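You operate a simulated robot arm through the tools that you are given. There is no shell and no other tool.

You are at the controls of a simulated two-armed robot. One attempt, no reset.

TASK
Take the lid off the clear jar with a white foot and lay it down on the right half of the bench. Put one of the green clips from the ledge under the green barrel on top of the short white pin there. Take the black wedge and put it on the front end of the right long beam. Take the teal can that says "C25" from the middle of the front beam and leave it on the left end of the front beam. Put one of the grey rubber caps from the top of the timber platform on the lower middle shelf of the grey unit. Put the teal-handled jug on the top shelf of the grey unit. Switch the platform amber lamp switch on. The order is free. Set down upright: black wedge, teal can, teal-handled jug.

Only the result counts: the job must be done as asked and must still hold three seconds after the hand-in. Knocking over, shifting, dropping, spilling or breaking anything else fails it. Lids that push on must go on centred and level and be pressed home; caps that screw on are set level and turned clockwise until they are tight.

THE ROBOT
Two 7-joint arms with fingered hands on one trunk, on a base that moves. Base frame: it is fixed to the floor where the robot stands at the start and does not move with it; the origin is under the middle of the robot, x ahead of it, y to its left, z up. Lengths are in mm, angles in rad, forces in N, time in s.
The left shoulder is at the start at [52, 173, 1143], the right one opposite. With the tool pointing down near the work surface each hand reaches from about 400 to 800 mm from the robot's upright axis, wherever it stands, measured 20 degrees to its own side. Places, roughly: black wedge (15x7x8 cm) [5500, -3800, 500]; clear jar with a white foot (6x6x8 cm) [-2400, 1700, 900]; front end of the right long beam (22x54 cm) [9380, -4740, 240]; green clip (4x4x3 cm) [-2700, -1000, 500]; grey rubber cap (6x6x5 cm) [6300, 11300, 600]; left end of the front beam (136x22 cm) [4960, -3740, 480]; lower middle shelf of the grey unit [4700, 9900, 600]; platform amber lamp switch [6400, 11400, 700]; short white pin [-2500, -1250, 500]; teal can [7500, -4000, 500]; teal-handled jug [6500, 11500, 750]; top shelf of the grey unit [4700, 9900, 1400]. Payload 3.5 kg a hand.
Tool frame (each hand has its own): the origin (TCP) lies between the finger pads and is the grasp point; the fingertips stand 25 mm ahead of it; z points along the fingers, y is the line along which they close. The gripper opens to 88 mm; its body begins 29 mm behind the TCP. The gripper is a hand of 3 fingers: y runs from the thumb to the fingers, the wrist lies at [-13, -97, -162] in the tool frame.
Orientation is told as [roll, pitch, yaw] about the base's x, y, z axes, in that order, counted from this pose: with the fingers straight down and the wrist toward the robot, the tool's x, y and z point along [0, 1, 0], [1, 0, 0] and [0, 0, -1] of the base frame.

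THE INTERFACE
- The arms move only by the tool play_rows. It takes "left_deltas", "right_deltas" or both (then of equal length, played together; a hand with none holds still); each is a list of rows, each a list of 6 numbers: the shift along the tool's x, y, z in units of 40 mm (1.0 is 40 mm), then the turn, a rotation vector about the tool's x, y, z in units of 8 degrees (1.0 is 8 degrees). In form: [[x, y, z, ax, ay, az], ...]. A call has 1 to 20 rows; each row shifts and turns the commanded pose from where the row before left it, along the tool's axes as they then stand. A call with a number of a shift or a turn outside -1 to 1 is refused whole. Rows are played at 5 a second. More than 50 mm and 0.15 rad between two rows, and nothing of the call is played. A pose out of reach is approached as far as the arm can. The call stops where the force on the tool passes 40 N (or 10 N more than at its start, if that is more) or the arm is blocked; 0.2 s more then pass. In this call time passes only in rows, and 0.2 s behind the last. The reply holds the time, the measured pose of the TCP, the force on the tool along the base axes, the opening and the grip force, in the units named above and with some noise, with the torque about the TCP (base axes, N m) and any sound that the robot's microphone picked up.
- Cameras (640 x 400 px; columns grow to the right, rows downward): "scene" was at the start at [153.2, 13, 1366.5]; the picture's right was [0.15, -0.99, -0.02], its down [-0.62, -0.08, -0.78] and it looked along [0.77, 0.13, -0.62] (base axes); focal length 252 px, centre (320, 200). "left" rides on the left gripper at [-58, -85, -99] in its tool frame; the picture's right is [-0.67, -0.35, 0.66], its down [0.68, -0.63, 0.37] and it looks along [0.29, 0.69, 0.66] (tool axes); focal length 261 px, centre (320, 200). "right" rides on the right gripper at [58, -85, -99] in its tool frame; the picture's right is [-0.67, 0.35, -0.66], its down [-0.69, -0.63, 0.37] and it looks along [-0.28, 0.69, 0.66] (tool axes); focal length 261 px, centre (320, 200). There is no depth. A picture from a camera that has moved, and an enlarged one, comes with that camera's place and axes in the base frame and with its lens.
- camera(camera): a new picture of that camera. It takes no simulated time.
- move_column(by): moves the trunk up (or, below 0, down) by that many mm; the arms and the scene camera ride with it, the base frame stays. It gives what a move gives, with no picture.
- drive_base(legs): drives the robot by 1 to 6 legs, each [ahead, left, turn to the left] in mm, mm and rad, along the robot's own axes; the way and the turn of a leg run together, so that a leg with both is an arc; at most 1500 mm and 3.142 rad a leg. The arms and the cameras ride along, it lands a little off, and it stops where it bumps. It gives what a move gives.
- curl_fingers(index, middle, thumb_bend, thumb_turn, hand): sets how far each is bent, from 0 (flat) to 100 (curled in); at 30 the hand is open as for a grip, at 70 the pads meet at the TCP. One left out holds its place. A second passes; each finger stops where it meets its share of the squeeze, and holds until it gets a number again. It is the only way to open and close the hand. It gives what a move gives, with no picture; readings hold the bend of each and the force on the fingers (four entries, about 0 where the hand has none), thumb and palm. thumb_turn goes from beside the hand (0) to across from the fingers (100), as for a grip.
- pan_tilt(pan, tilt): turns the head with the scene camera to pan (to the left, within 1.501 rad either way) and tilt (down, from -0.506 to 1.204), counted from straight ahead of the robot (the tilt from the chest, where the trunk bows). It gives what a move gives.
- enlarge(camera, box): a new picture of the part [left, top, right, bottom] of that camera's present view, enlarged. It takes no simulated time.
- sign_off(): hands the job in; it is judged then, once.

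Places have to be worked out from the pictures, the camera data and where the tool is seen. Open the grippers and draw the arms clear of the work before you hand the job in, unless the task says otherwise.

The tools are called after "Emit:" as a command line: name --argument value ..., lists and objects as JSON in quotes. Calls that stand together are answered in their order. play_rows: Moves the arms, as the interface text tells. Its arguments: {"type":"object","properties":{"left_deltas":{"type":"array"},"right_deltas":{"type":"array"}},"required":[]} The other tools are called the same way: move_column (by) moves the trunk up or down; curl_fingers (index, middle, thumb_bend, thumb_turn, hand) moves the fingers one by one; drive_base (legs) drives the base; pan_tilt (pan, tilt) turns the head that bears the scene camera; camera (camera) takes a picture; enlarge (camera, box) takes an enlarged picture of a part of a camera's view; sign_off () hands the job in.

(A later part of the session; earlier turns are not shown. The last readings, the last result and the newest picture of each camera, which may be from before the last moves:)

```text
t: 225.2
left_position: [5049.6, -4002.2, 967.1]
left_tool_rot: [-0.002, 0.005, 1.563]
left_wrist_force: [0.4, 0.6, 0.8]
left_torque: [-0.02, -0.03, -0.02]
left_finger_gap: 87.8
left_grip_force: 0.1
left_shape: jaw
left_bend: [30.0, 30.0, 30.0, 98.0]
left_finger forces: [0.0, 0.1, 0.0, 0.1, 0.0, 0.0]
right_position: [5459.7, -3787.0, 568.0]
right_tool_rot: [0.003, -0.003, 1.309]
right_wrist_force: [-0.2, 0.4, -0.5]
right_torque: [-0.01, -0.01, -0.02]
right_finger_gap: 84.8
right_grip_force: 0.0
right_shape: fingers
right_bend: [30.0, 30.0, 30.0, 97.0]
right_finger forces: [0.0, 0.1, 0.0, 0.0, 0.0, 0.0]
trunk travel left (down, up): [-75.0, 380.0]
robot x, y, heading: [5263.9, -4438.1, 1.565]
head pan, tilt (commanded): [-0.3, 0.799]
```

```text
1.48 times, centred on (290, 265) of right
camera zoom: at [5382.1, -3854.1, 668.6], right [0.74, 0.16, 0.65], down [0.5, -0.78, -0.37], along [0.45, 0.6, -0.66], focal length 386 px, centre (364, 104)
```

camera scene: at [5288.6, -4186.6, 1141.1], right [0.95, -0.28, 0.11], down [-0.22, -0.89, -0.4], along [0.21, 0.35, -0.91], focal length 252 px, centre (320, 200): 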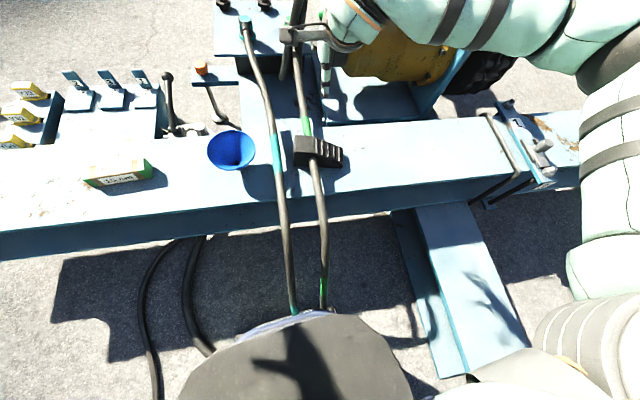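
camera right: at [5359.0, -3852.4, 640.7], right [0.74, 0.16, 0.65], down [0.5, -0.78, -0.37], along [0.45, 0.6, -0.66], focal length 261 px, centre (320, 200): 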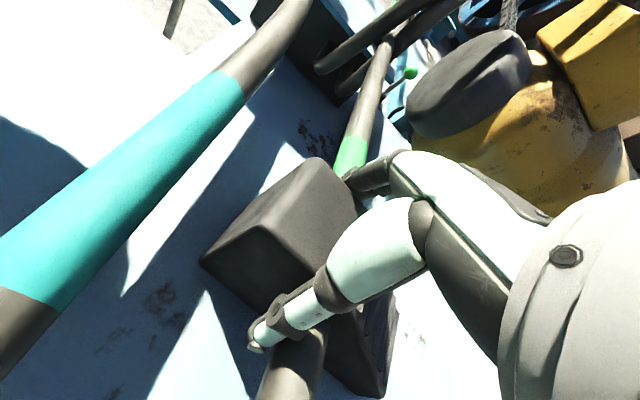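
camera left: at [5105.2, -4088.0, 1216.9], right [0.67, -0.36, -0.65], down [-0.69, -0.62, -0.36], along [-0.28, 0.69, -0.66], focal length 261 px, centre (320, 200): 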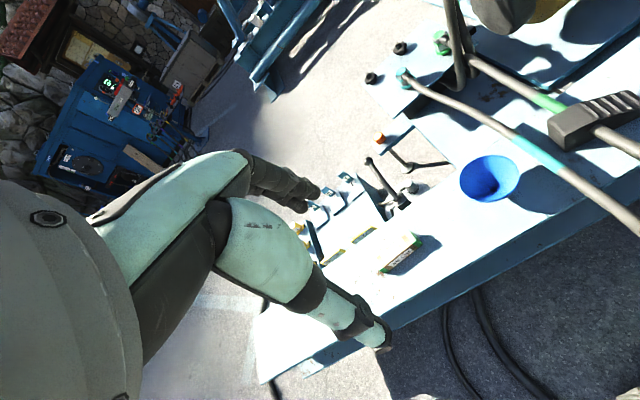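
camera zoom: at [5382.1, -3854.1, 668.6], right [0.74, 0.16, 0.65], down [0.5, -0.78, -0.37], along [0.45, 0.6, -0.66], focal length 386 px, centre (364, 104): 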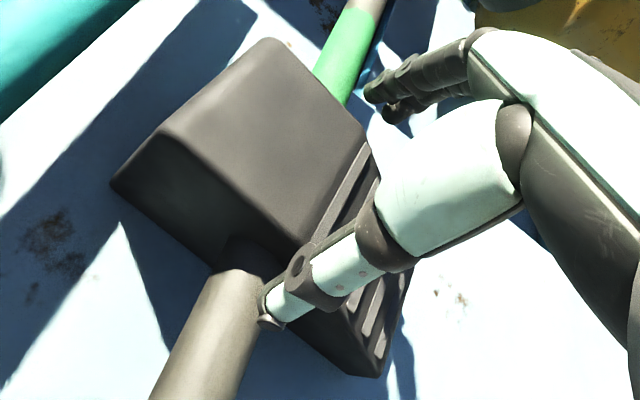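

Now the grip centre (5460, -3787) lies on the slope's start, close to the centre of mass. I go down 30 mm and close.

Emit:
play_rows --right_deltas '[[0, 0, 0.4, 0, 0, 0], [0, 0, 0.4, 0, 0, 0]]'

Emit:
curl_fingers --hand "right" --index 40 --middle 40 --thumb_bend 40

Emit:
enlarge --camera "right" --box '[150, 130, 430, 400]'

```text
t: 225.8
left_position: [5048.4, -4005.0, 969.3]
left_tool_rot: [-0.003, 0.005, 1.562]
left_wrist_force: [-0.1, -0.1, 0.5]
left_torque: [0.0, -0.01, -0.03]
left_finger_gap: 87.7
left_grip_force: 0.1
left_shape: jaw
left_bend: [30.0, 30.0, 30.0, 98.0]
left_finger forces: [0.0, 0.1, 0.0, 0.1, 0.1, 0.0]
right_position: [5461.8, -3788.1, 539.2]
right_tool_rot: [0.002, -0.007, 1.309]
right_wrist_force: [-0.7, -1.3, 4.1]
right_torque: [-0.11, 0.04, -0.01]
right_finger_gap: 86.9
right_grip_force: 1.8
right_shape: fingers
right_bend: [30.0, 30.0, 29.0, 98.0]
right_finger forces: [0.1, 0.0, 0.0, 0.0, 2.8, 0.0]
trunk travel left (down, up): [-75.0, 380.0]
robot x, y, heading: [5261.5, -4435.3, 1.564]
head pan, tilt (commanded): [-0.3, 0.799]
```

```text
t: 226.8
left_position: [5049.4, -4003.3, 967.0]
left_tool_rot: [-0.002, 0.003, 1.562]
left_wrist_force: [-0.4, 0.0, 0.2]
left_torque: [0.0, 0.0, -0.01]
left_finger_gap: 87.7
left_grip_force: 0.0
left_shape: jaw
left_bend: [30.0, 30.0, 30.0, 98.0]
left_finger forces: [0.0, 0.0, 0.1, 0.1, 0.1, 0.0]
right_position: [5462.2, -3788.5, 539.4]
right_tool_rot: [0.005, -0.006, 1.308]
right_wrist_force: [-1.5, -7.3, 6.3]
right_torque: [-0.13, 0.03, 0.06]
right_finger_gap: 72.4
right_grip_force: 6.2
right_shape: fingers
right_bend: [39.0, 40.0, 37.0, 98.0]
right_finger forces: [1.5, 0.0, 0.1, 0.0, 10.2, 0.0]
trunk travel left (down, up): [-75.0, 380.0]
robot x, y, heading: [5263.9, -4435.1, 1.567]
head pan, tilt (commanded): [-0.3, 0.799]
```

```text
1.48 times, centred on (290, 265) of right
camera zoom: at [5383.4, -3855.5, 638.6], right [0.74, 0.16, 0.66], down [0.5, -0.78, -0.37], along [0.45, 0.6, -0.66], focal length 386 px, centre (364, 104)
```

zoom: 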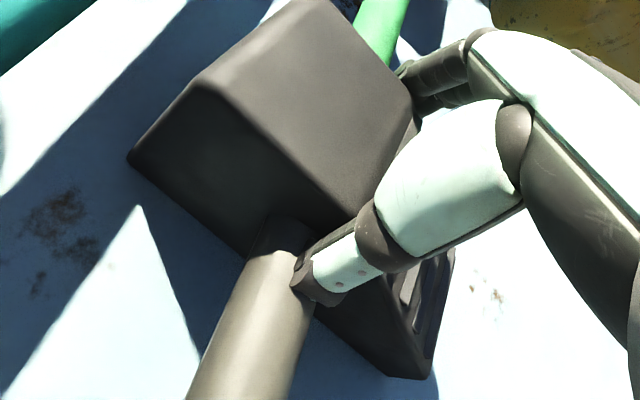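

Now thumb and index meet the wedge's sides at about 72 mm, evenly. I squeeze for a firm grip and lift slightly.

Emit:
curl_fingers --hand "right" --index 52 --middle 52 --thumb_bend 50

Emit:
play_rows --right_deltas '[[0, 0, -0.25, 0, 0, 0], [0, 0, -0.25, 0, 0, 0]]'

Emit:
camera --camera "right"

Emit:
enlarge --camera "scene" --box '[240, 70, 400, 190]'

```text
t: 227.8
left_position: [5047.1, -4003.7, 967.0]
left_tool_rot: [-0.001, 0.003, 1.561]
left_wrist_force: [-0.6, 0.7, 0.0]
left_torque: [0.02, 0.03, 0.01]
left_finger_gap: 87.3
left_grip_force: 0.0
left_shape: jaw
left_bend: [30.0, 30.0, 30.0, 98.0]
left_finger forces: [0.0, 0.0, 0.0, 0.1, 0.0, 0.1]
right_position: [5462.0, -3788.3, 538.0]
right_tool_rot: [0.003, -0.004, 1.31]
right_wrist_force: [0.8, -6.2, 7.1]
right_torque: [-0.01, 0.04, 0.03]
right_finger_gap: 63.4
right_grip_force: 18.2
right_shape: fingers
right_bend: [43.0, 49.0, 42.0, 97.0]
right_finger forces: [12.3, 2.5, 0.0, 0.1, 22.1, 0.0]
trunk travel left (down, up): [-75.0, 380.0]
robot x, y, heading: [5263.2, -4437.2, 1.562]
head pan, tilt (commanded): [-0.3, 0.799]
```

```text
t: 228.4
left_position: [5049.5, -4002.1, 966.3]
left_tool_rot: [-0.001, 0.006, 1.561]
left_wrist_force: [0.2, -0.2, -1.2]
left_torque: [0.01, -0.01, -0.01]
left_finger_gap: 87.9
left_grip_force: 0.0
left_shape: jaw
left_bend: [30.0, 30.0, 30.0, 98.0]
left_finger forces: [0.0, 0.1, 0.0, 0.0, 0.0, 0.0]
right_position: [5464.2, -3786.7, 555.9]
right_tool_rot: [0.004, -0.003, 1.309]
right_wrist_force: [0.1, -0.1, -4.5]
right_torque: [0.03, 0.04, 0.0]
right_finger_gap: 62.1
right_grip_force: 17.3
right_shape: fingers
right_bend: [43.0, 49.0, 42.0, 97.0]
right_finger forces: [14.3, 3.0, 0.1, 0.0, 17.5, 0.0]
trunk travel left (down, up): [-75.0, 380.0]
robot x, y, heading: [5262.5, -4435.3, 1.56]
head pan, tilt (commanded): [-0.3, 0.799]
```

```text
taken
camera right: at [5384.0, -3854.7, 656.9], right [0.74, 0.16, 0.65], down [0.5, -0.78, -0.37], along [0.45, 0.6, -0.66], focal length 261 px, centre (320, 200)
```

right: 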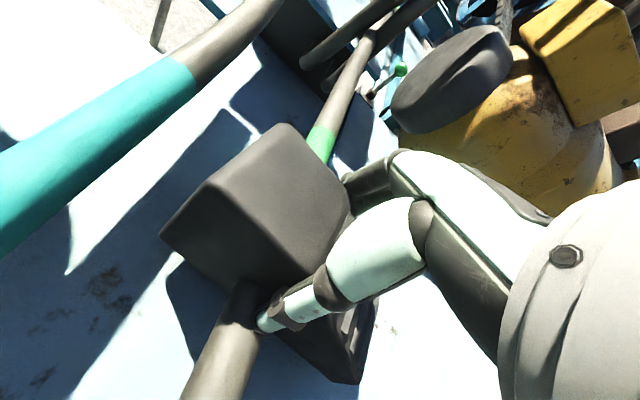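

```text
3.33 times, centred on (320, 130) of scene
camera zoom: at [5288.6, -4186.4, 1141.0], right [0.95, -0.28, 0.11], down [-0.22, -0.89, -0.4], along [0.21, 0.35, -0.91], focal length 841 px, centre (320, 433)
```

zoom: 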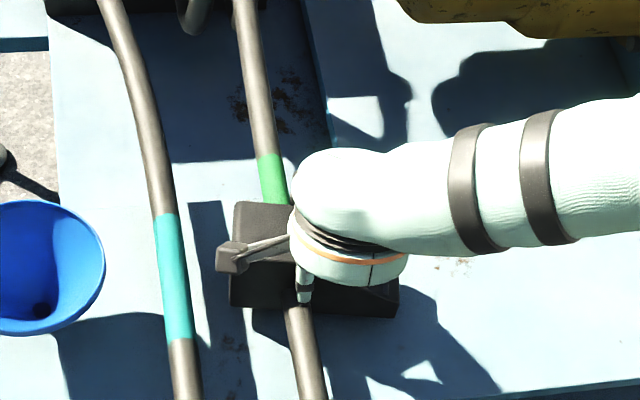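

The wedge is coming up level (about 4.5 N of weight). I lift it further and look.

Emit:
play_rows --right_deltas '[[0, 0, -0.5, 0, 0, 0], [0, 0, -0.5, 0, 0, 0], [0, 0, -0.7, 0, 0, 0], [0, 0, -0.7, 0, 0, 0]]'

Emit:
camera --camera "right"

Emit:
camera --camera "scene"

```text
t: 229.4
left_position: [5047.9, -4002.4, 967.1]
left_tool_rot: [0.0, 0.006, 1.564]
left_wrist_force: [0.1, -0.1, -0.1]
left_torque: [0.01, 0.0, 0.01]
left_finger_gap: 87.6
left_grip_force: 0.0
left_shape: jaw
left_bend: [30.0, 30.0, 30.0, 98.0]
left_finger forces: [0.1, 0.0, 0.1, 0.0, 0.1, 0.1]
right_position: [5460.6, -3788.2, 652.1]
right_tool_rot: [0.003, -0.004, 1.309]
right_wrist_force: [0.2, 0.4, -6.0]
right_torque: [0.02, -0.04, -0.01]
right_finger_gap: 62.4
right_grip_force: 17.1
right_shape: fingers
right_bend: [43.0, 49.0, 42.0, 97.0]
right_finger forces: [14.0, 2.9, 0.0, 0.1, 17.4, 0.1]
trunk travel left (down, up): [-75.0, 380.0]
robot x, y, heading: [5261.6, -4438.3, 1.558]
head pan, tilt (commanded): [-0.3, 0.799]
```

```text
taken
camera right: at [5382.5, -3855.6, 752.5], right [0.74, 0.16, 0.65], down [0.5, -0.78, -0.37], along [0.45, 0.6, -0.66], focal length 261 px, centre (320, 200)
```

right: 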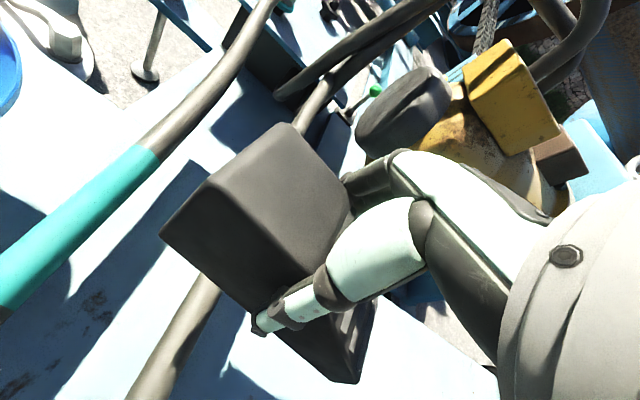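

```text
taken
camera scene: at [5288.6, -4186.5, 1141.1], right [0.95, -0.28, 0.11], down [-0.22, -0.89, -0.4], along [0.21, 0.35, -0.91], focal length 252 px, centre (320, 200)
```

scene: 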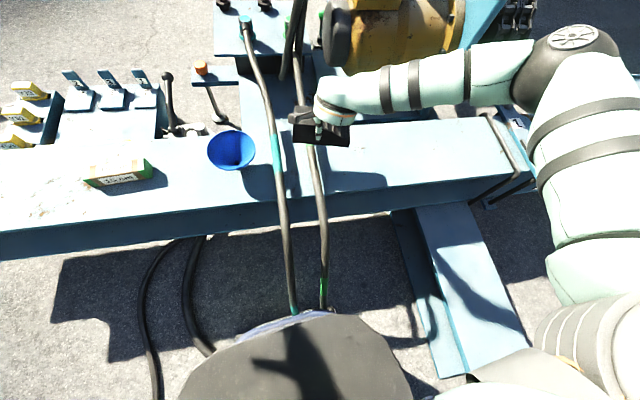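

The wedge hangs level in the grip. I raise the trunk, back away from the beam, and survey the floor to the east for the way round.

Emit:
move_column --by 150

Emit:
drive_base --legs '[[-600, 0, 0]]'

Emit:
pan_tilt --pan -1.1 --tilt 0.4

Emit:
camera --camera "scene"

Emit:
camera --camera "right"

```text
t: 231.1
left_position: [5048.7, -4001.7, 1116.3]
left_tool_rot: [-0.001, 0.004, 1.562]
left_wrist_force: [0.4, -0.3, 0.3]
left_torque: [-0.01, 0.0, 0.0]
left_finger_gap: 87.9
left_grip_force: 0.1
left_shape: jaw
left_bend: [30.0, 30.0, 30.0, 98.0]
left_finger forces: [0.0, 0.0, 0.0, 0.0, 0.1, 0.1]
right_position: [5462.4, -3787.1, 801.5]
right_tool_rot: [0.003, -0.001, 1.309]
right_wrist_force: [-0.2, -0.1, -5.1]
right_torque: [0.05, -0.02, -0.03]
right_finger_gap: 62.0
right_grip_force: 16.7
right_shape: fingers
right_bend: [43.0, 49.0, 42.0, 97.0]
right_finger forces: [13.8, 2.9, 0.1, 0.0, 17.1, 0.0]
trunk travel left (down, up): [-225.0, 230.0]
robot x, y, heading: [5261.9, -4435.6, 1.56]
head pan, tilt (commanded): [-0.3, 0.799]
```

```text
t: 234.5
left_position: [5043.3, -4601.6, 1116.0]
left_tool_rot: [-0.001, 0.006, 1.564]
left_wrist_force: [0.3, 0.1, 0.1]
left_torque: [-0.01, -0.03, 0.01]
left_finger_gap: 87.7
left_grip_force: 0.1
left_shape: jaw
left_bend: [30.0, 30.0, 30.0, 98.0]
left_finger forces: [0.1, 0.0, 0.0, 0.0, 0.0, 0.0]
right_position: [5456.7, -4382.6, 801.0]
right_tool_rot: [0.004, -0.002, 1.312]
right_wrist_force: [0.6, 0.1, -5.8]
right_torque: [0.03, -0.01, 0.03]
right_finger_gap: 62.1
right_grip_force: 16.8
right_shape: fingers
right_bend: [43.0, 49.0, 42.0, 97.0]
right_finger forces: [13.7, 2.8, 0.0, 0.0, 17.0, 0.0]
trunk travel left (down, up): [-225.0, 230.0]
robot x, y, heading: [5256.4, -5036.4, 1.566]
head pan, tilt (commanded): [-0.3, 0.799]
```

```text
t: 235.6
left_position: [5042.4, -4600.8, 1115.7]
left_tool_rot: [-0.003, 0.005, 1.565]
left_wrist_force: [0.4, 0.2, 0.7]
left_torque: [0.01, -0.01, -0.01]
left_finger_gap: 87.4
left_grip_force: 0.0
left_shape: jaw
left_bend: [30.0, 30.0, 30.0, 98.0]
left_finger forces: [0.0, 0.1, 0.0, 0.1, 0.0, 0.0]
right_position: [5456.9, -4382.8, 801.7]
right_tool_rot: [0.004, -0.004, 1.31]
right_wrist_force: [0.2, 0.2, -5.9]
right_torque: [0.02, 0.0, 0.05]
right_finger_gap: 62.1
right_grip_force: 16.9
right_shape: fingers
right_bend: [43.0, 49.0, 42.0, 97.0]
right_finger forces: [13.8, 2.9, 0.0, 0.1, 17.0, 0.0]
trunk travel left (down, up): [-225.0, 230.0]
robot x, y, heading: [5256.5, -5031.1, 1.564]
head pan, tilt (commanded): [-1.1, 0.4]
```

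```text
taken
camera scene: at [5341.0, -4925.3, 1384.9], right [0.45, -0.89, 0.13], down [-0.35, -0.3, -0.89], along [0.82, 0.35, -0.44], focal length 252 px, centre (320, 200)
```

scene: 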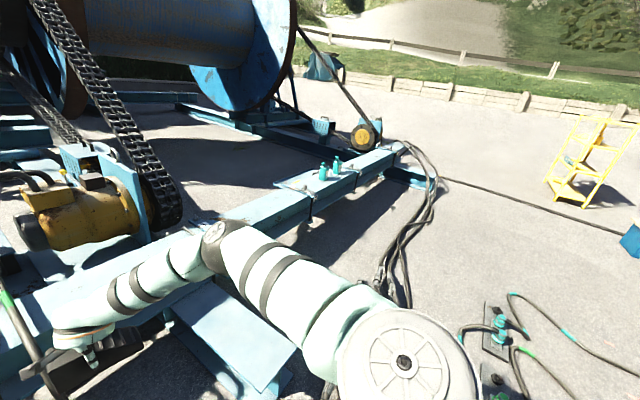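

```text
taken
camera right: at [5378.3, -4451.2, 902.1], right [0.74, 0.16, 0.65], down [0.5, -0.78, -0.37], along [0.45, 0.6, -0.66], focal length 261 px, centre (320, 200)
```

right: 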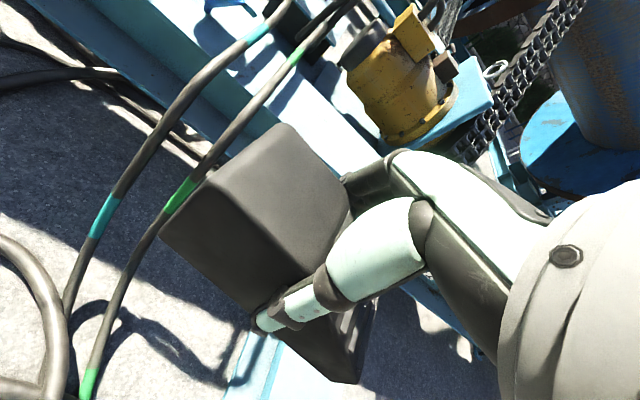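

The floor between the stub (front at y about -4620) and the two floor terminals (y below about -5560) is a usable corridor. I draw the wedge in a bit and slide east along y about -5050.

Emit:
play_rows --right_deltas '[[-0.3, -0.8, -0.5, 0, 0, 0], [-0.2, -0.8, -0.5, 0, 0, 0], [-0.2, -0.8, -0.5, 0, 0, 0], [-0.2, -0.8, -0.5, 0, 0, 0]]'

Emit:
drive_base --legs '[[0, -1450, 0], [0, -1350, 0]]'

Emit:
pan_tilt --pan -0.7 --tilt 0.5

Emit:
camera --camera "scene"

```text
t: 236.6
left_position: [5043.3, -4601.8, 1118.2]
left_tool_rot: [-0.002, 0.004, 1.564]
left_wrist_force: [0.1, -0.3, -0.4]
left_torque: [-0.01, 0.0, -0.01]
left_finger_gap: 87.8
left_grip_force: 0.1
left_shape: jaw
left_bend: [30.0, 30.0, 30.0, 98.0]
left_finger forces: [0.1, 0.0, 0.1, 0.1, 0.1, 0.0]
right_position: [5457.4, -4520.2, 881.1]
right_tool_rot: [0.004, -0.006, 1.309]
right_wrist_force: [-1.0, -0.3, -4.2]
right_torque: [0.03, 0.02, 0.01]
right_finger_gap: 62.1
right_grip_force: 16.0
right_shape: fingers
right_bend: [43.0, 49.0, 43.0, 97.0]
right_finger forces: [13.5, 2.9, 0.0, 0.0, 16.6, 0.1]
trunk travel left (down, up): [-225.0, 230.0]
robot x, y, heading: [5257.5, -5037.3, 1.563]
head pan, tilt (commanded): [-1.1, 0.4]
```

```text
t: 250.2
left_position: [7857.7, -4630.2, 1117.3]
left_tool_rot: [-0.001, 0.006, 1.553]
left_wrist_force: [1.5, -0.7, 0.2]
left_torque: [-0.01, 0.0, 0.0]
left_finger_gap: 87.6
left_grip_force: 0.2
left_shape: jaw
left_bend: [30.0, 30.0, 30.0, 98.0]
left_finger forces: [0.0, 0.0, 0.0, 0.0, 0.1, 0.0]
right_position: [8272.4, -4551.5, 880.8]
right_tool_rot: [0.003, -0.002, 1.3]
right_wrist_force: [0.0, -1.3, -5.6]
right_torque: [0.01, -0.01, -0.01]
right_finger_gap: 61.8
right_grip_force: 15.7
right_shape: fingers
right_bend: [43.0, 49.0, 43.0, 97.0]
right_finger forces: [13.2, 2.9, 0.1, 0.0, 16.5, 0.0]
trunk travel left (down, up): [-225.0, 230.0]
robot x, y, heading: [8065.5, -5063.5, 1.55]
head pan, tilt (commanded): [-1.1, 0.4]
```

```text
t: 251.1
left_position: [7858.1, -4630.1, 1117.6]
left_tool_rot: [-0.002, 0.004, 1.553]
left_wrist_force: [-0.3, 0.4, -0.8]
left_torque: [0.0, 0.01, 0.01]
left_finger_gap: 87.5
left_grip_force: 0.0
left_shape: jaw
left_bend: [30.0, 30.0, 30.0, 98.0]
left_finger forces: [0.1, 0.1, 0.0, 0.0, 0.1, 0.0]
right_position: [8273.8, -4551.8, 880.1]
right_tool_rot: [0.002, -0.003, 1.3]
right_wrist_force: [-0.9, -0.1, -5.6]
right_torque: [0.03, 0.0, 0.01]
right_finger_gap: 61.8
right_grip_force: 16.4
right_shape: fingers
right_bend: [43.0, 49.0, 43.0, 97.0]
right_finger forces: [13.4, 3.0, 0.0, 0.0, 16.4, 0.1]
trunk travel left (down, up): [-225.0, 230.0]
robot x, y, heading: [8070.9, -5065.9, 1.549]
head pan, tilt (commanded): [-0.7, 0.499]
```

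```text
taken
camera scene: at [8128.8, -4931.8, 1372.0], right [0.75, -0.65, 0.09], down [-0.32, -0.48, -0.82], along [0.58, 0.59, -0.57], focal length 252 px, centre (320, 200)
```

scene: 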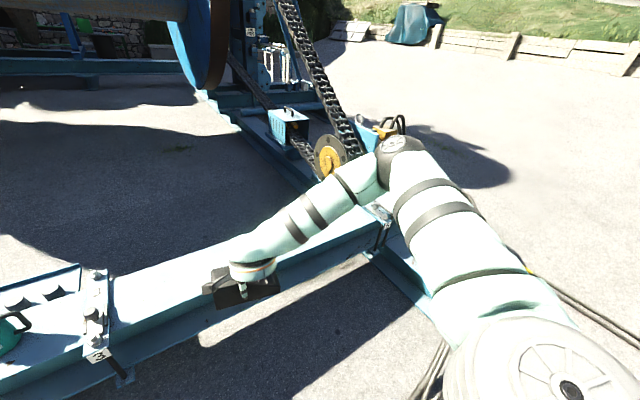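

I back south 500 mm, clear of the right long beam's front end, then look at it.

Emit:
drive_base --legs '[[-500, 0, 0.02]]'

Emit:
pan_tilt --pan -1.2 --tilt 0.4

Emit:
camera --camera "scene"

Emit:
pan_tilt --pan -0.4 --tilt 0.4

Emit:
camera --camera "scene"

```text
t: 254.1
left_position: [7842.5, -5137.7, 1117.4]
left_tool_rot: [-0.002, 0.006, 1.587]
left_wrist_force: [-0.2, 0.0, -0.6]
left_torque: [-0.01, -0.02, 0.0]
left_finger_gap: 87.8
left_grip_force: 0.0
left_shape: jaw
left_bend: [30.0, 30.0, 30.0, 98.0]
left_finger forces: [0.1, 0.1, 0.0, 0.1, 0.1, 0.0]
right_position: [8255.8, -5046.5, 879.7]
right_tool_rot: [0.004, -0.001, 1.334]
right_wrist_force: [0.5, 0.7, -5.0]
right_torque: [0.03, -0.02, -0.02]
right_finger_gap: 61.8
right_grip_force: 16.5
right_shape: fingers
right_bend: [43.0, 49.0, 43.0, 97.0]
right_finger forces: [13.3, 2.9, 0.1, 0.0, 16.5, 0.2]
trunk travel left (down, up): [-225.0, 230.0]
robot x, y, heading: [8065.6, -5563.3, 1.585]
head pan, tilt (commanded): [-0.7, 0.499]
```

```text
t: 255.0
left_position: [7842.7, -5137.9, 1116.9]
left_tool_rot: [-0.003, 0.006, 1.587]
left_wrist_force: [0.1, -0.1, 0.2]
left_torque: [-0.02, 0.01, 0.03]
left_finger_gap: 87.8
left_grip_force: 0.0
left_shape: jaw
left_bend: [30.0, 30.0, 30.0, 98.0]
left_finger forces: [0.0, 0.0, 0.0, 0.1, 0.1, 0.1]
right_position: [8255.9, -5046.1, 880.9]
right_tool_rot: [0.005, -0.003, 1.334]
right_wrist_force: [-0.5, 0.0, -5.3]
right_torque: [0.01, -0.02, 0.02]
right_finger_gap: 61.8
right_grip_force: 16.6
right_shape: fingers
right_bend: [43.0, 49.0, 43.0, 97.0]
right_finger forces: [13.3, 2.9, 0.1, 0.0, 16.6, 0.1]
trunk travel left (down, up): [-225.0, 230.0]
robot x, y, heading: [8066.1, -5567.5, 1.587]
head pan, tilt (commanded): [-1.201, 0.4]
```

```text
taken
camera scene: at [8151.8, -5464.8, 1386.1], right [0.38, -0.92, 0.13], down [-0.36, -0.27, -0.89], along [0.85, 0.29, -0.43], focal length 252 px, centre (320, 200)
```

scene: 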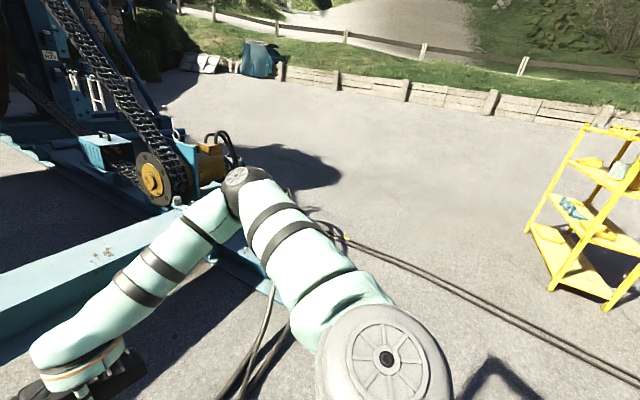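

```text
t: 256.1
left_position: [7841.6, -5138.7, 1116.9]
left_tool_rot: [-0.002, 0.005, 1.587]
left_wrist_force: [0.5, -0.7, 0.4]
left_torque: [0.05, -0.01, 0.0]
left_finger_gap: 87.8
left_grip_force: 0.2
left_shape: jaw
left_bend: [30.0, 30.0, 30.0, 98.0]
left_finger forces: [0.1, 0.1, 0.1, 0.1, 0.0, 0.0]
right_position: [8255.1, -5046.5, 880.4]
right_tool_rot: [0.004, -0.004, 1.332]
right_wrist_force: [0.5, -0.1, -5.2]
right_torque: [0.05, 0.0, 0.02]
right_finger_gap: 61.9
right_grip_force: 16.3
right_shape: fingers
right_bend: [43.0, 49.0, 43.0, 97.0]
right_finger forces: [13.2, 2.9, 0.1, 0.0, 16.5, 0.1]
trunk travel left (down, up): [-225.0, 230.0]
robot x, y, heading: [8068.3, -5567.3, 1.589]
head pan, tilt (commanded): [-0.4, 0.4]
```

```text
taken
camera scene: at [8100.9, -5414.6, 1378.8], right [0.93, -0.37, 0.05], down [-0.14, -0.49, -0.86], along [0.35, 0.79, -0.5], focal length 252 px, centre (320, 200)
```

scene: 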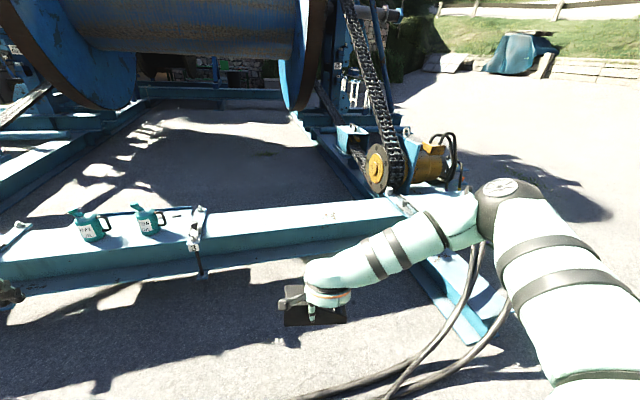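

I enlarge the view of the right long beam's stub and of the two teal cans.

Emit:
enlarge --camera "scene" --box '[380, 200, 540, 370]'

Emit:
enlarge --camera "scene" --box '[40, 180, 240, 300]'

```text
2.35 times, centred on (460, 285) of scene
camera zoom: at [8100.9, -5414.6, 1378.8], right [0.93, -0.37, 0.05], down [-0.14, -0.49, -0.86], along [0.35, 0.79, -0.5], focal length 594 px, centre (-9, 0)
```

zoom: 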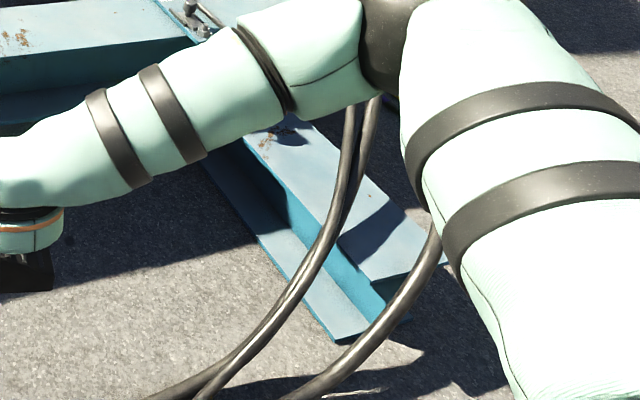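

```text
3.20 times, centred on (140, 240) of scene
camera zoom: at [8100.9, -5414.6, 1378.8], right [0.93, -0.37, 0.05], down [-0.14, -0.49, -0.86], along [0.35, 0.79, -0.5], focal length 807 px, centre (896, 72)
```

zoom: 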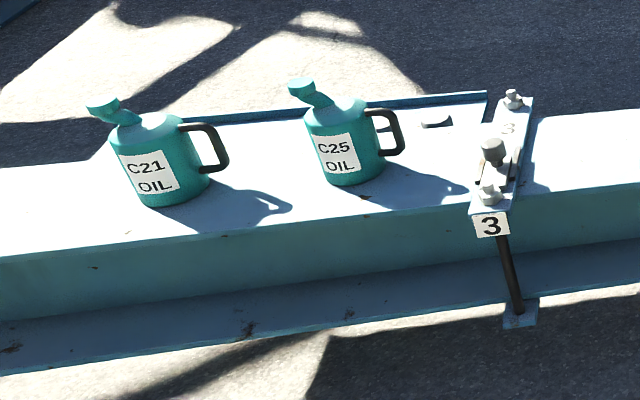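

The stub's top flange spans x 9241–9458 with its front edge at y about -5010, and "C25" is the right-hand one of the two cans. I drive to stand south of the stub at about (9150, -5430).

Emit:
drive_base --legs '[[0, -1085, 0], [120, 0, -0.018]]'

Emit:
pan_tilt --pan -0.3 --tilt 0.9

Emit:
camera --camera "scene"

Emit:
camera --camera "right"

```text
t: 262.4
left_position: [8921.6, -5000.6, 1118.0]
left_tool_rot: [-0.001, 0.004, 1.567]
left_wrist_force: [1.1, -0.1, -0.2]
left_torque: [0.0, 0.02, -0.01]
left_finger_gap: 87.7
left_grip_force: 0.0
left_shape: jaw
left_bend: [30.0, 30.0, 30.0, 98.0]
left_finger forces: [0.0, 0.0, 0.0, 0.0, 0.1, 0.0]
right_position: [9335.7, -4916.0, 880.6]
right_tool_rot: [0.003, -0.004, 1.314]
right_wrist_force: [-1.2, 0.7, -5.7]
right_torque: [0.02, 0.03, 0.03]
right_finger_gap: 61.7
right_grip_force: 15.8
right_shape: fingers
right_bend: [43.0, 49.0, 43.0, 97.0]
right_finger forces: [13.3, 3.0, 0.0, 0.1, 16.5, 0.1]
trunk travel left (down, up): [-225.0, 230.0]
robot x, y, heading: [9137.6, -5428.1, 1.571]
head pan, tilt (commanded): [-0.4, 0.4]
```

```text
t: 263.4
left_position: [8921.3, -5000.0, 1118.0]
left_tool_rot: [-0.002, 0.006, 1.568]
left_wrist_force: [0.1, 0.0, 0.3]
left_torque: [0.01, -0.02, -0.03]
left_finger_gap: 87.6
left_grip_force: 0.0
left_shape: jaw
left_bend: [30.0, 30.0, 30.0, 98.0]
left_finger forces: [0.0, 0.0, 0.0, 0.0, 0.0, 0.1]
right_position: [9335.7, -4915.5, 880.9]
right_tool_rot: [0.005, -0.005, 1.313]
right_wrist_force: [-0.7, -0.5, -5.8]
right_torque: [0.02, 0.0, -0.02]
right_finger_gap: 61.7
right_grip_force: 16.1
right_shape: fingers
right_bend: [43.0, 49.0, 43.0, 97.0]
right_finger forces: [13.3, 2.8, 0.1, 0.1, 16.5, 0.0]
trunk travel left (down, up): [-225.0, 230.0]
robot x, y, heading: [9137.6, -5427.7, 1.564]
head pan, tilt (commanded): [-0.3, 0.901]
```

```text
taken
camera scene: at [9160.6, -5299.9, 1338.2], right [0.95, -0.3, 0.04], down [-0.23, -0.83, -0.51], along [0.19, 0.48, -0.86], focal length 252 px, centre (320, 200)
```

scene: 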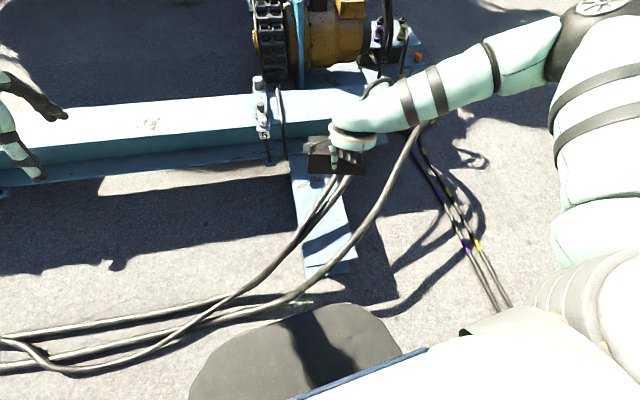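

```text
taken
camera right: at [9257.5, -4983.9, 981.0], right [0.74, 0.17, 0.65], down [0.5, -0.78, -0.37], along [0.45, 0.6, -0.66], focal length 261 px, centre (320, 200)
```

right: 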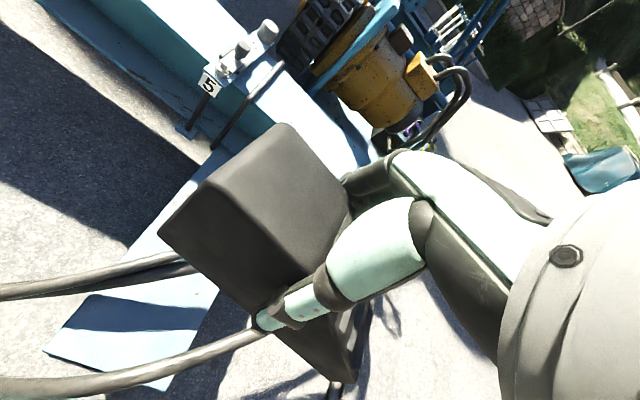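

The stub runs with a slant of about 0.12 rad; its centreline passes (9374, -4860). I lower the trunk fully and move the wedge over that point, turning it square to the beam.

Emit:
move_column --by -222

Emit:
play_rows --right_deltas '[[-0.15, 0.5, 0.8, 0, 0, -0.5], [-0.15, 0.5, 0.8, 0, 0, -0.48], [-0.15, 0.5, 0.8, 0, 0, 0], [0, 0, 0.8, 0, 0, 0]]'

Emit:
camera --camera "right"

Emit:
camera --camera "scene"

```text
t: 265.7
left_position: [8921.3, -4981.0, 863.1]
left_tool_rot: [-0.002, 0.076, 1.567]
left_wrist_force: [-0.1, 0.3, -0.2]
left_torque: [-0.03, 0.01, 0.02]
left_finger_gap: 87.6
left_grip_force: 0.0
left_shape: jaw
left_bend: [30.0, 30.0, 30.0, 98.0]
left_finger forces: [0.1, 0.1, 0.1, 0.0, 0.1, 0.0]
right_position: [9335.7, -4916.3, 659.2]
right_tool_rot: [0.004, -0.003, 1.315]
right_wrist_force: [-0.3, -0.1, -5.0]
right_torque: [0.02, 0.01, -0.01]
right_finger_gap: 61.7
right_grip_force: 15.8
right_shape: fingers
right_bend: [43.0, 49.0, 43.0, 97.0]
right_finger forces: [12.9, 2.9, 0.0, 0.0, 16.4, 0.1]
trunk travel left (down, up): [-3.0, 452.0]
robot x, y, heading: [9139.6, -5430.8, 1.566]
head pan, tilt (commanded): [-0.3, 0.901]
```

```text
t: 266.7
left_position: [8921.7, -4980.7, 862.7]
left_tool_rot: [-0.002, 0.078, 1.566]
left_wrist_force: [0.1, -0.4, -0.1]
left_torque: [-0.03, 0.01, 0.03]
left_finger_gap: 87.5
left_grip_force: 0.1
left_shape: jaw
left_bend: [30.0, 30.0, 30.0, 98.0]
left_finger forces: [0.0, 0.1, 0.0, 0.0, 0.0, 0.0]
right_position: [9372.2, -4858.5, 608.4]
right_tool_rot: [0.001, -0.001, 1.45]
right_wrist_force: [-0.1, 0.7, -4.6]
right_torque: [0.01, -0.03, -0.01]
right_finger_gap: 61.4
right_grip_force: 15.4
right_shape: fingers
right_bend: [43.0, 49.0, 43.0, 97.0]
right_finger forces: [13.1, 2.8, 0.1, 0.0, 16.1, 0.1]
right hand out of reach, approached as far as the arm can: row 2, 3, 4
trunk travel left (down, up): [-3.0, 452.0]
robot x, y, heading: [9141.6, -5430.1, 1.568]
head pan, tilt (commanded): [-0.3, 0.901]
```

```text
taken
camera right: at [9303.3, -4936.2, 708.6], right [0.71, 0.27, 0.65], down [0.61, -0.71, -0.37], along [0.36, 0.66, -0.66], focal length 261 px, centre (320, 200)
```

right: 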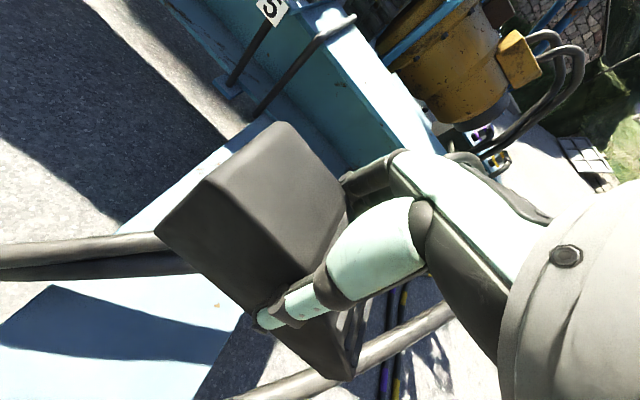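

```text
taken
camera scene: at [9160.8, -5125.8, 1017.9], right [0.95, -0.26, 0.15], down [-0.23, -0.96, -0.16], along [0.18, 0.11, -0.98], focal length 252 px, centre (320, 200)
```

scene: 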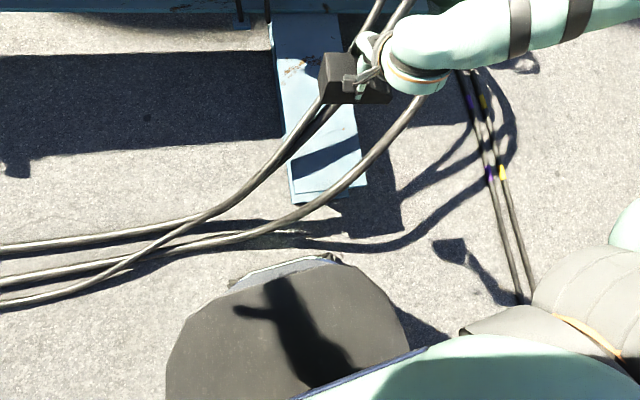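

The hand is short of the commanded height; it is probably too close in below the bowed shoulder. I continue lowering and see whether it becomes reachable again.

Emit:
play_rows --right_deltas '[[0, 0.3, 0.8, 0, 0, 0], [0, 0.3, 0.8, 0, 0, 0], [0, 0.3, 0.8, 0, 0, 0]]'

Emit:
camera --camera "scene"

```text
t: 267.5
left_position: [8921.3, -4980.4, 862.0]
left_tool_rot: [0.0, 0.08, 1.568]
left_wrist_force: [0.1, -0.8, 0.0]
left_torque: [-0.02, 0.01, 0.0]
left_finger_gap: 87.6
left_grip_force: 0.0
left_shape: jaw
left_bend: [30.0, 30.0, 30.0, 98.0]
left_finger forces: [0.0, 0.1, 0.0, 0.0, 0.0, 0.0]
right_position: [9420.3, -4821.5, 556.8]
right_tool_rot: [0.005, 0.001, 1.455]
right_wrist_force: [0.1, 0.1, -5.7]
right_torque: [0.02, 0.03, -0.02]
right_finger_gap: 60.8
right_grip_force: 15.6
right_shape: fingers
right_bend: [43.0, 49.0, 43.0, 97.0]
right_finger forces: [12.2, 2.5, 0.0, 0.0, 14.8, 0.0]
right hand out of reach, approached as far as the arm can: row 1, 2, 3
trunk travel left (down, up): [-3.0, 452.0]
robot x, y, heading: [9141.9, -5430.9, 1.57]
head pan, tilt (commanded): [-0.3, 0.901]
```

```text
taken
camera scene: at [9162.7, -5124.8, 1017.2], right [0.95, -0.26, 0.15], down [-0.23, -0.96, -0.15], along [0.18, 0.11, -0.98], focal length 252 px, centre (320, 200)
```

scene: 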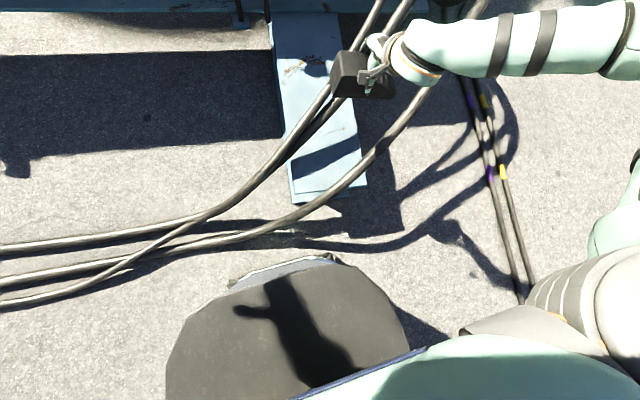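

The limit seems to be the hand being too close to the bowed shoulder at this height. I raise the trunk 60 mm and try again.

Emit:
move_column --by 60

Emit:
play_rows --right_deltas '[[0, 0, 0.4, 0, 0, 0]]'

```text
t: 268.5
left_position: [8921.3, -4979.8, 921.2]
left_tool_rot: [-0.002, 0.078, 1.566]
left_wrist_force: [-0.2, 0.7, -0.5]
left_torque: [0.03, 0.0, -0.01]
left_finger_gap: 87.8
left_grip_force: 0.0
left_shape: jaw
left_bend: [30.0, 30.0, 30.0, 98.0]
left_finger forces: [0.1, 0.0, 0.0, 0.0, 0.1, 0.1]
right_position: [9420.7, -4821.8, 617.8]
right_tool_rot: [0.004, -0.001, 1.454]
right_wrist_force: [1.1, -0.8, -6.3]
right_torque: [0.02, -0.05, -0.01]
right_finger_gap: 60.5
right_grip_force: 14.2
right_shape: fingers
right_bend: [43.0, 49.0, 43.0, 97.0]
right_finger forces: [10.5, 2.6, 0.0, 0.1, 14.1, 0.1]
trunk travel left (down, up): [-63.0, 392.0]
robot x, y, heading: [9140.2, -5429.3, 1.563]
head pan, tilt (commanded): [-0.3, 0.901]
```

```text
t: 268.9
left_position: [8921.9, -4980.2, 922.5]
left_tool_rot: [-0.001, 0.079, 1.566]
left_wrist_force: [0.5, 0.1, -0.5]
left_torque: [-0.01, 0.01, -0.04]
left_finger_gap: 87.4
left_grip_force: 0.1
left_shape: jaw
left_bend: [30.0, 30.0, 30.0, 98.0]
left_finger forces: [0.0, 0.0, 0.0, 0.0, 0.0, 0.0]
right_position: [9419.6, -4821.2, 603.8]
right_tool_rot: [0.004, -0.002, 1.452]
right_wrist_force: [0.2, 0.0, -5.4]
right_torque: [0.01, -0.01, 0.02]
right_finger_gap: 60.6
right_grip_force: 13.6
right_shape: fingers
right_bend: [43.0, 49.0, 43.0, 97.0]
right_finger forces: [10.4, 2.6, 0.0, 0.0, 14.3, 0.0]
trunk travel left (down, up): [-63.0, 392.0]
robot x, y, heading: [9138.3, -5432.0, 1.566]
head pan, tilt (commanded): [-0.3, 0.901]
```

The hand obeys again. I refresh the squeeze on the wedge, then lower further before moving back over the stub's centreline.

Emit:
curl_fingers --hand "right" --index 56 --middle 56 --thumb_bend 53

Emit:
play_rows --right_deltas '[[0, 0, 0.8, 0, 0, 0], [0, 0, 0.8, 0, 0, 0], [0, 0, 0.8, 0, 0, 0]]'

Emit:
camera --camera "right"

Emit:
camera --camera "scene"

```text
t: 269.9
left_position: [8921.1, -4981.9, 921.9]
left_tool_rot: [-0.003, 0.078, 1.568]
left_wrist_force: [-0.1, 0.0, -0.1]
left_torque: [-0.01, 0.02, 0.0]
left_finger_gap: 87.5
left_grip_force: 0.0
left_shape: jaw
left_bend: [30.0, 30.0, 30.0, 98.0]
left_finger forces: [0.0, 0.0, 0.0, 0.0, 0.0, 0.0]
right_position: [9420.1, -4822.5, 603.8]
right_tool_rot: [0.004, -0.002, 1.453]
right_wrist_force: [0.4, 0.5, -5.2]
right_torque: [0.04, -0.01, 0.0]
right_finger_gap: 58.4
right_grip_force: 19.0
right_shape: fingers
right_bend: [43.0, 50.0, 44.0, 97.0]
right_finger forces: [13.4, 4.7, 0.1, 0.0, 19.5, 0.1]
trunk travel left (down, up): [-63.0, 392.0]
robot x, y, heading: [9136.2, -5430.0, 1.565]
head pan, tilt (commanded): [-0.3, 0.901]
```

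```text
t: 270.7
left_position: [8921.9, -4981.3, 923.5]
left_tool_rot: [-0.001, 0.077, 1.568]
left_wrist_force: [-0.7, 0.6, 0.1]
left_torque: [0.03, 0.01, 0.01]
left_finger_gap: 87.5
left_grip_force: 0.1
left_shape: jaw
left_bend: [30.0, 30.0, 30.0, 98.0]
left_finger forces: [0.0, 0.0, 0.1, 0.1, 0.0, 0.1]
right_position: [9453.5, -4820.4, 560.7]
right_tool_rot: [0.003, 0.0, 1.453]
right_wrist_force: [1.3, -0.8, -4.4]
right_torque: [-0.02, 0.0, 0.01]
right_finger_gap: 58.0
right_grip_force: 19.8
right_shape: fingers
right_bend: [44.0, 51.0, 44.0, 97.0]
right_finger forces: [14.4, 4.8, 0.0, 0.0, 19.1, 0.1]
right hand out of reach, approached as far as the arm can: row 1, 2, 3
trunk travel left (down, up): [-63.0, 392.0]
robot x, y, heading: [9135.2, -5432.6, 1.566]
head pan, tilt (commanded): [-0.3, 0.901]
```

```text
taken
camera right: at [9385.1, -4898.3, 661.4], right [0.71, 0.27, 0.65], down [0.61, -0.71, -0.37], along [0.36, 0.66, -0.66], focal length 261 px, centre (320, 200)
```

right: 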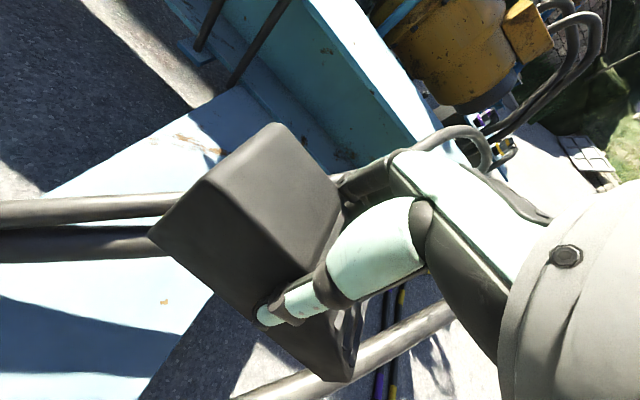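

```text
taken
camera scene: at [9160.4, -5178.8, 1116.6], right [0.95, -0.27, 0.12], down [-0.23, -0.93, -0.28], along [0.18, 0.24, -0.95], focal length 252 px, centre (320, 200)
```

scene: 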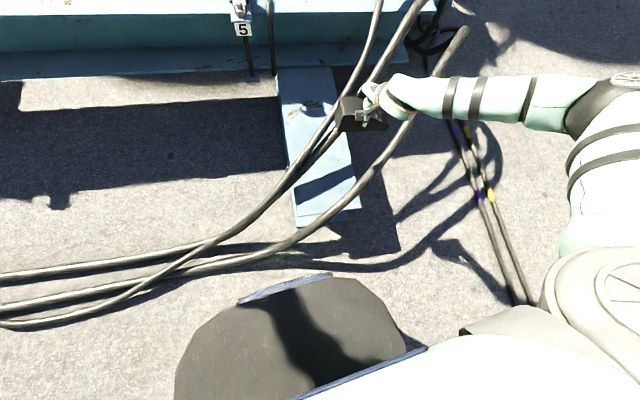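

Lowering here isn't reachable with the arm this far out to the side. I bring the hand back up and to a pose like the one that worked before: about 200 mm to the right and 650 mm ahead.

Emit:
play_rows --right_deltas '[[0, 0, -1, 0, 0, 0], [0, 0, -1, 0, 0, 0], [0, 0, -1, 0, 0, 0], [0, 0, -1, 0, 0, 0], [0.55, 0.2, 0, 0, 0, 0], [0.55, 0.2, 0, 0, 0, 0], [0.55, 0.2, 0, 0, 0, 0], [0.55, 0.17, 0, 0, 0, 0]]'

Emit:
play_rows --right_deltas '[[0, 0, 0.6, 0, 0, 0], [0, 0, 0.6, 0, 0, 0], [0, 0, 0.6, 0, 0, 0]]'

```text
t: 272.5
left_position: [8920.5, -4981.0, 921.9]
left_tool_rot: [-0.002, 0.08, 1.568]
left_wrist_force: [0.0, 0.0, 0.0]
left_torque: [0.0, 0.01, -0.02]
left_finger_gap: 87.8
left_grip_force: 0.1
left_shape: jaw
left_bend: [30.0, 30.0, 30.0, 98.0]
left_finger forces: [0.0, 0.1, 0.0, 0.0, 0.0, 0.0]
right_position: [9369.0, -4777.4, 722.5]
right_tool_rot: [0.001, -0.003, 1.451]
right_wrist_force: [0.3, 0.3, -6.3]
right_torque: [0.02, -0.04, 0.0]
right_finger_gap: 57.9
right_grip_force: 18.4
right_shape: fingers
right_bend: [44.0, 51.0, 44.0, 96.0]
right_finger forces: [13.6, 4.6, 0.0, 0.0, 18.2, 0.1]
trunk travel left (down, up): [-63.0, 392.0]
robot x, y, heading: [9133.7, -5428.5, 1.567]
head pan, tilt (commanded): [-0.3, 0.901]
```

```text
t: 273.3
left_position: [8922.0, -4981.4, 920.5]
left_tool_rot: [-0.001, 0.079, 1.567]
left_wrist_force: [-0.6, -0.2, 0.2]
left_torque: [-0.04, -0.01, -0.04]
left_finger_gap: 87.8
left_grip_force: 0.0
left_shape: jaw
left_bend: [30.0, 30.0, 30.0, 98.0]
left_finger forces: [0.0, 0.1, 0.0, 0.1, 0.0, 0.0]
right_position: [9367.7, -4778.3, 648.7]
right_tool_rot: [0.004, -0.003, 1.453]
right_wrist_force: [-0.8, 0.1, -5.2]
right_torque: [0.03, -0.02, -0.02]
right_finger_gap: 57.7
right_grip_force: 18.2
right_shape: fingers
right_bend: [44.0, 51.0, 44.0, 96.0]
right_finger forces: [13.9, 4.4, 0.1, 0.1, 18.2, 0.0]
trunk travel left (down, up): [-63.0, 392.0]
robot x, y, heading: [9135.6, -5434.0, 1.566]
head pan, tilt (commanded): [-0.3, 0.901]
```

Commands are followed here. I keep lowering stepwise.

Emit:
play_rows --right_deltas '[[0, 0, 0.6, 0, 0, 0], [0, 0, 0.6, 0, 0, 0], [0, 0, 0.6, 0, 0, 0]]'

```text
t: 274.1
left_position: [8921.6, -4982.0, 921.9]
left_tool_rot: [0.0, 0.077, 1.566]
left_wrist_force: [0.4, 0.4, 0.2]
left_torque: [-0.01, -0.01, 0.0]
left_finger_gap: 88.1
left_grip_force: 0.0
left_shape: jaw
left_bend: [30.0, 30.0, 30.0, 98.0]
left_finger forces: [0.1, 0.0, 0.1, 0.0, 0.0, 0.0]
right_position: [9368.1, -4779.0, 577.4]
right_tool_rot: [0.0, -0.004, 1.451]
right_wrist_force: [0.7, 0.3, -5.4]
right_torque: [0.02, -0.01, -0.02]
right_finger_gap: 57.5
right_grip_force: 18.1
right_shape: fingers
right_bend: [44.0, 51.0, 44.0, 96.0]
right_finger forces: [13.8, 4.4, 0.0, 0.0, 18.2, 0.0]
trunk travel left (down, up): [-63.0, 392.0]
robot x, y, heading: [9137.3, -5431.4, 1.567]
head pan, tilt (commanded): [-0.3, 0.901]
```

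Still following, and this column over the stub (wedge centre about (9383, -4780)) is on the centreline. I continue down.

Emit:
play_rows --right_deltas '[[0, 0, 0.6, 0, 0, 0], [0, 0, 0.6, 0, 0, 0], [0, 0, 0.6, 0, 0, 0], [0, 0, 0.6, 0, 0, 0]]'

Emit:
camera --camera "right"

Emit:
camera --camera "scene"

```text
t: 275.1
left_position: [8922.2, -4981.1, 922.3]
left_tool_rot: [-0.003, 0.077, 1.569]
left_wrist_force: [0.4, 0.2, 0.4]
left_torque: [-0.01, 0.01, -0.02]
left_finger_gap: 87.9
left_grip_force: 0.0
left_shape: jaw
left_bend: [30.0, 30.0, 30.0, 98.0]
left_finger forces: [0.0, 0.0, 0.0, 0.0, 0.0, 0.0]
right_position: [9370.0, -4775.7, 482.3]
right_tool_rot: [0.002, -0.003, 1.452]
right_wrist_force: [-0.4, -0.2, -4.8]
right_torque: [0.03, 0.02, 0.05]
right_finger_gap: 57.8
right_grip_force: 18.2
right_shape: fingers
right_bend: [44.0, 51.0, 44.0, 96.0]
right_finger forces: [13.7, 4.3, 0.0, 0.0, 18.1, 0.0]
trunk travel left (down, up): [-63.0, 392.0]
robot x, y, heading: [9136.9, -5431.4, 1.566]
head pan, tilt (commanded): [-0.3, 0.901]
```

```text
taken
camera right: at [9301.5, -4853.7, 582.0], right [0.71, 0.26, 0.65], down [0.6, -0.71, -0.37], along [0.36, 0.66, -0.66], focal length 261 px, centre (320, 200)
```

right: 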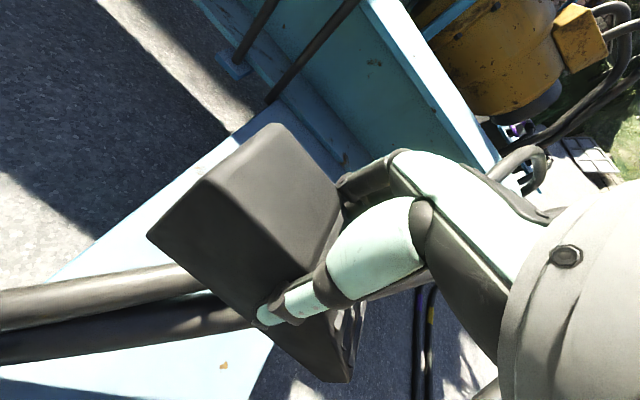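

```text
taken
camera scene: at [9161.0, -5178.3, 1116.4], right [0.95, -0.28, 0.12], down [-0.23, -0.93, -0.28], along [0.18, 0.24, -0.95], focal length 252 px, centre (320, 200)
```

scene: 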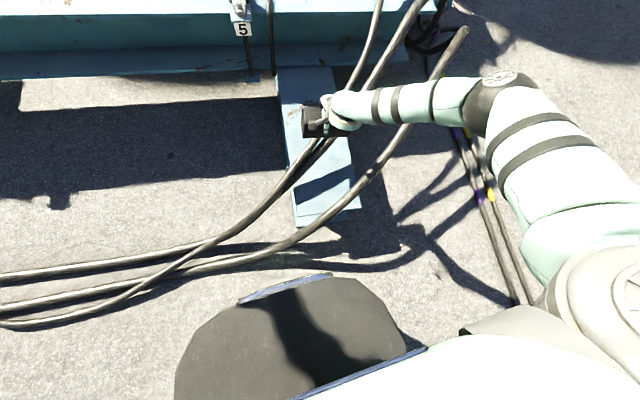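

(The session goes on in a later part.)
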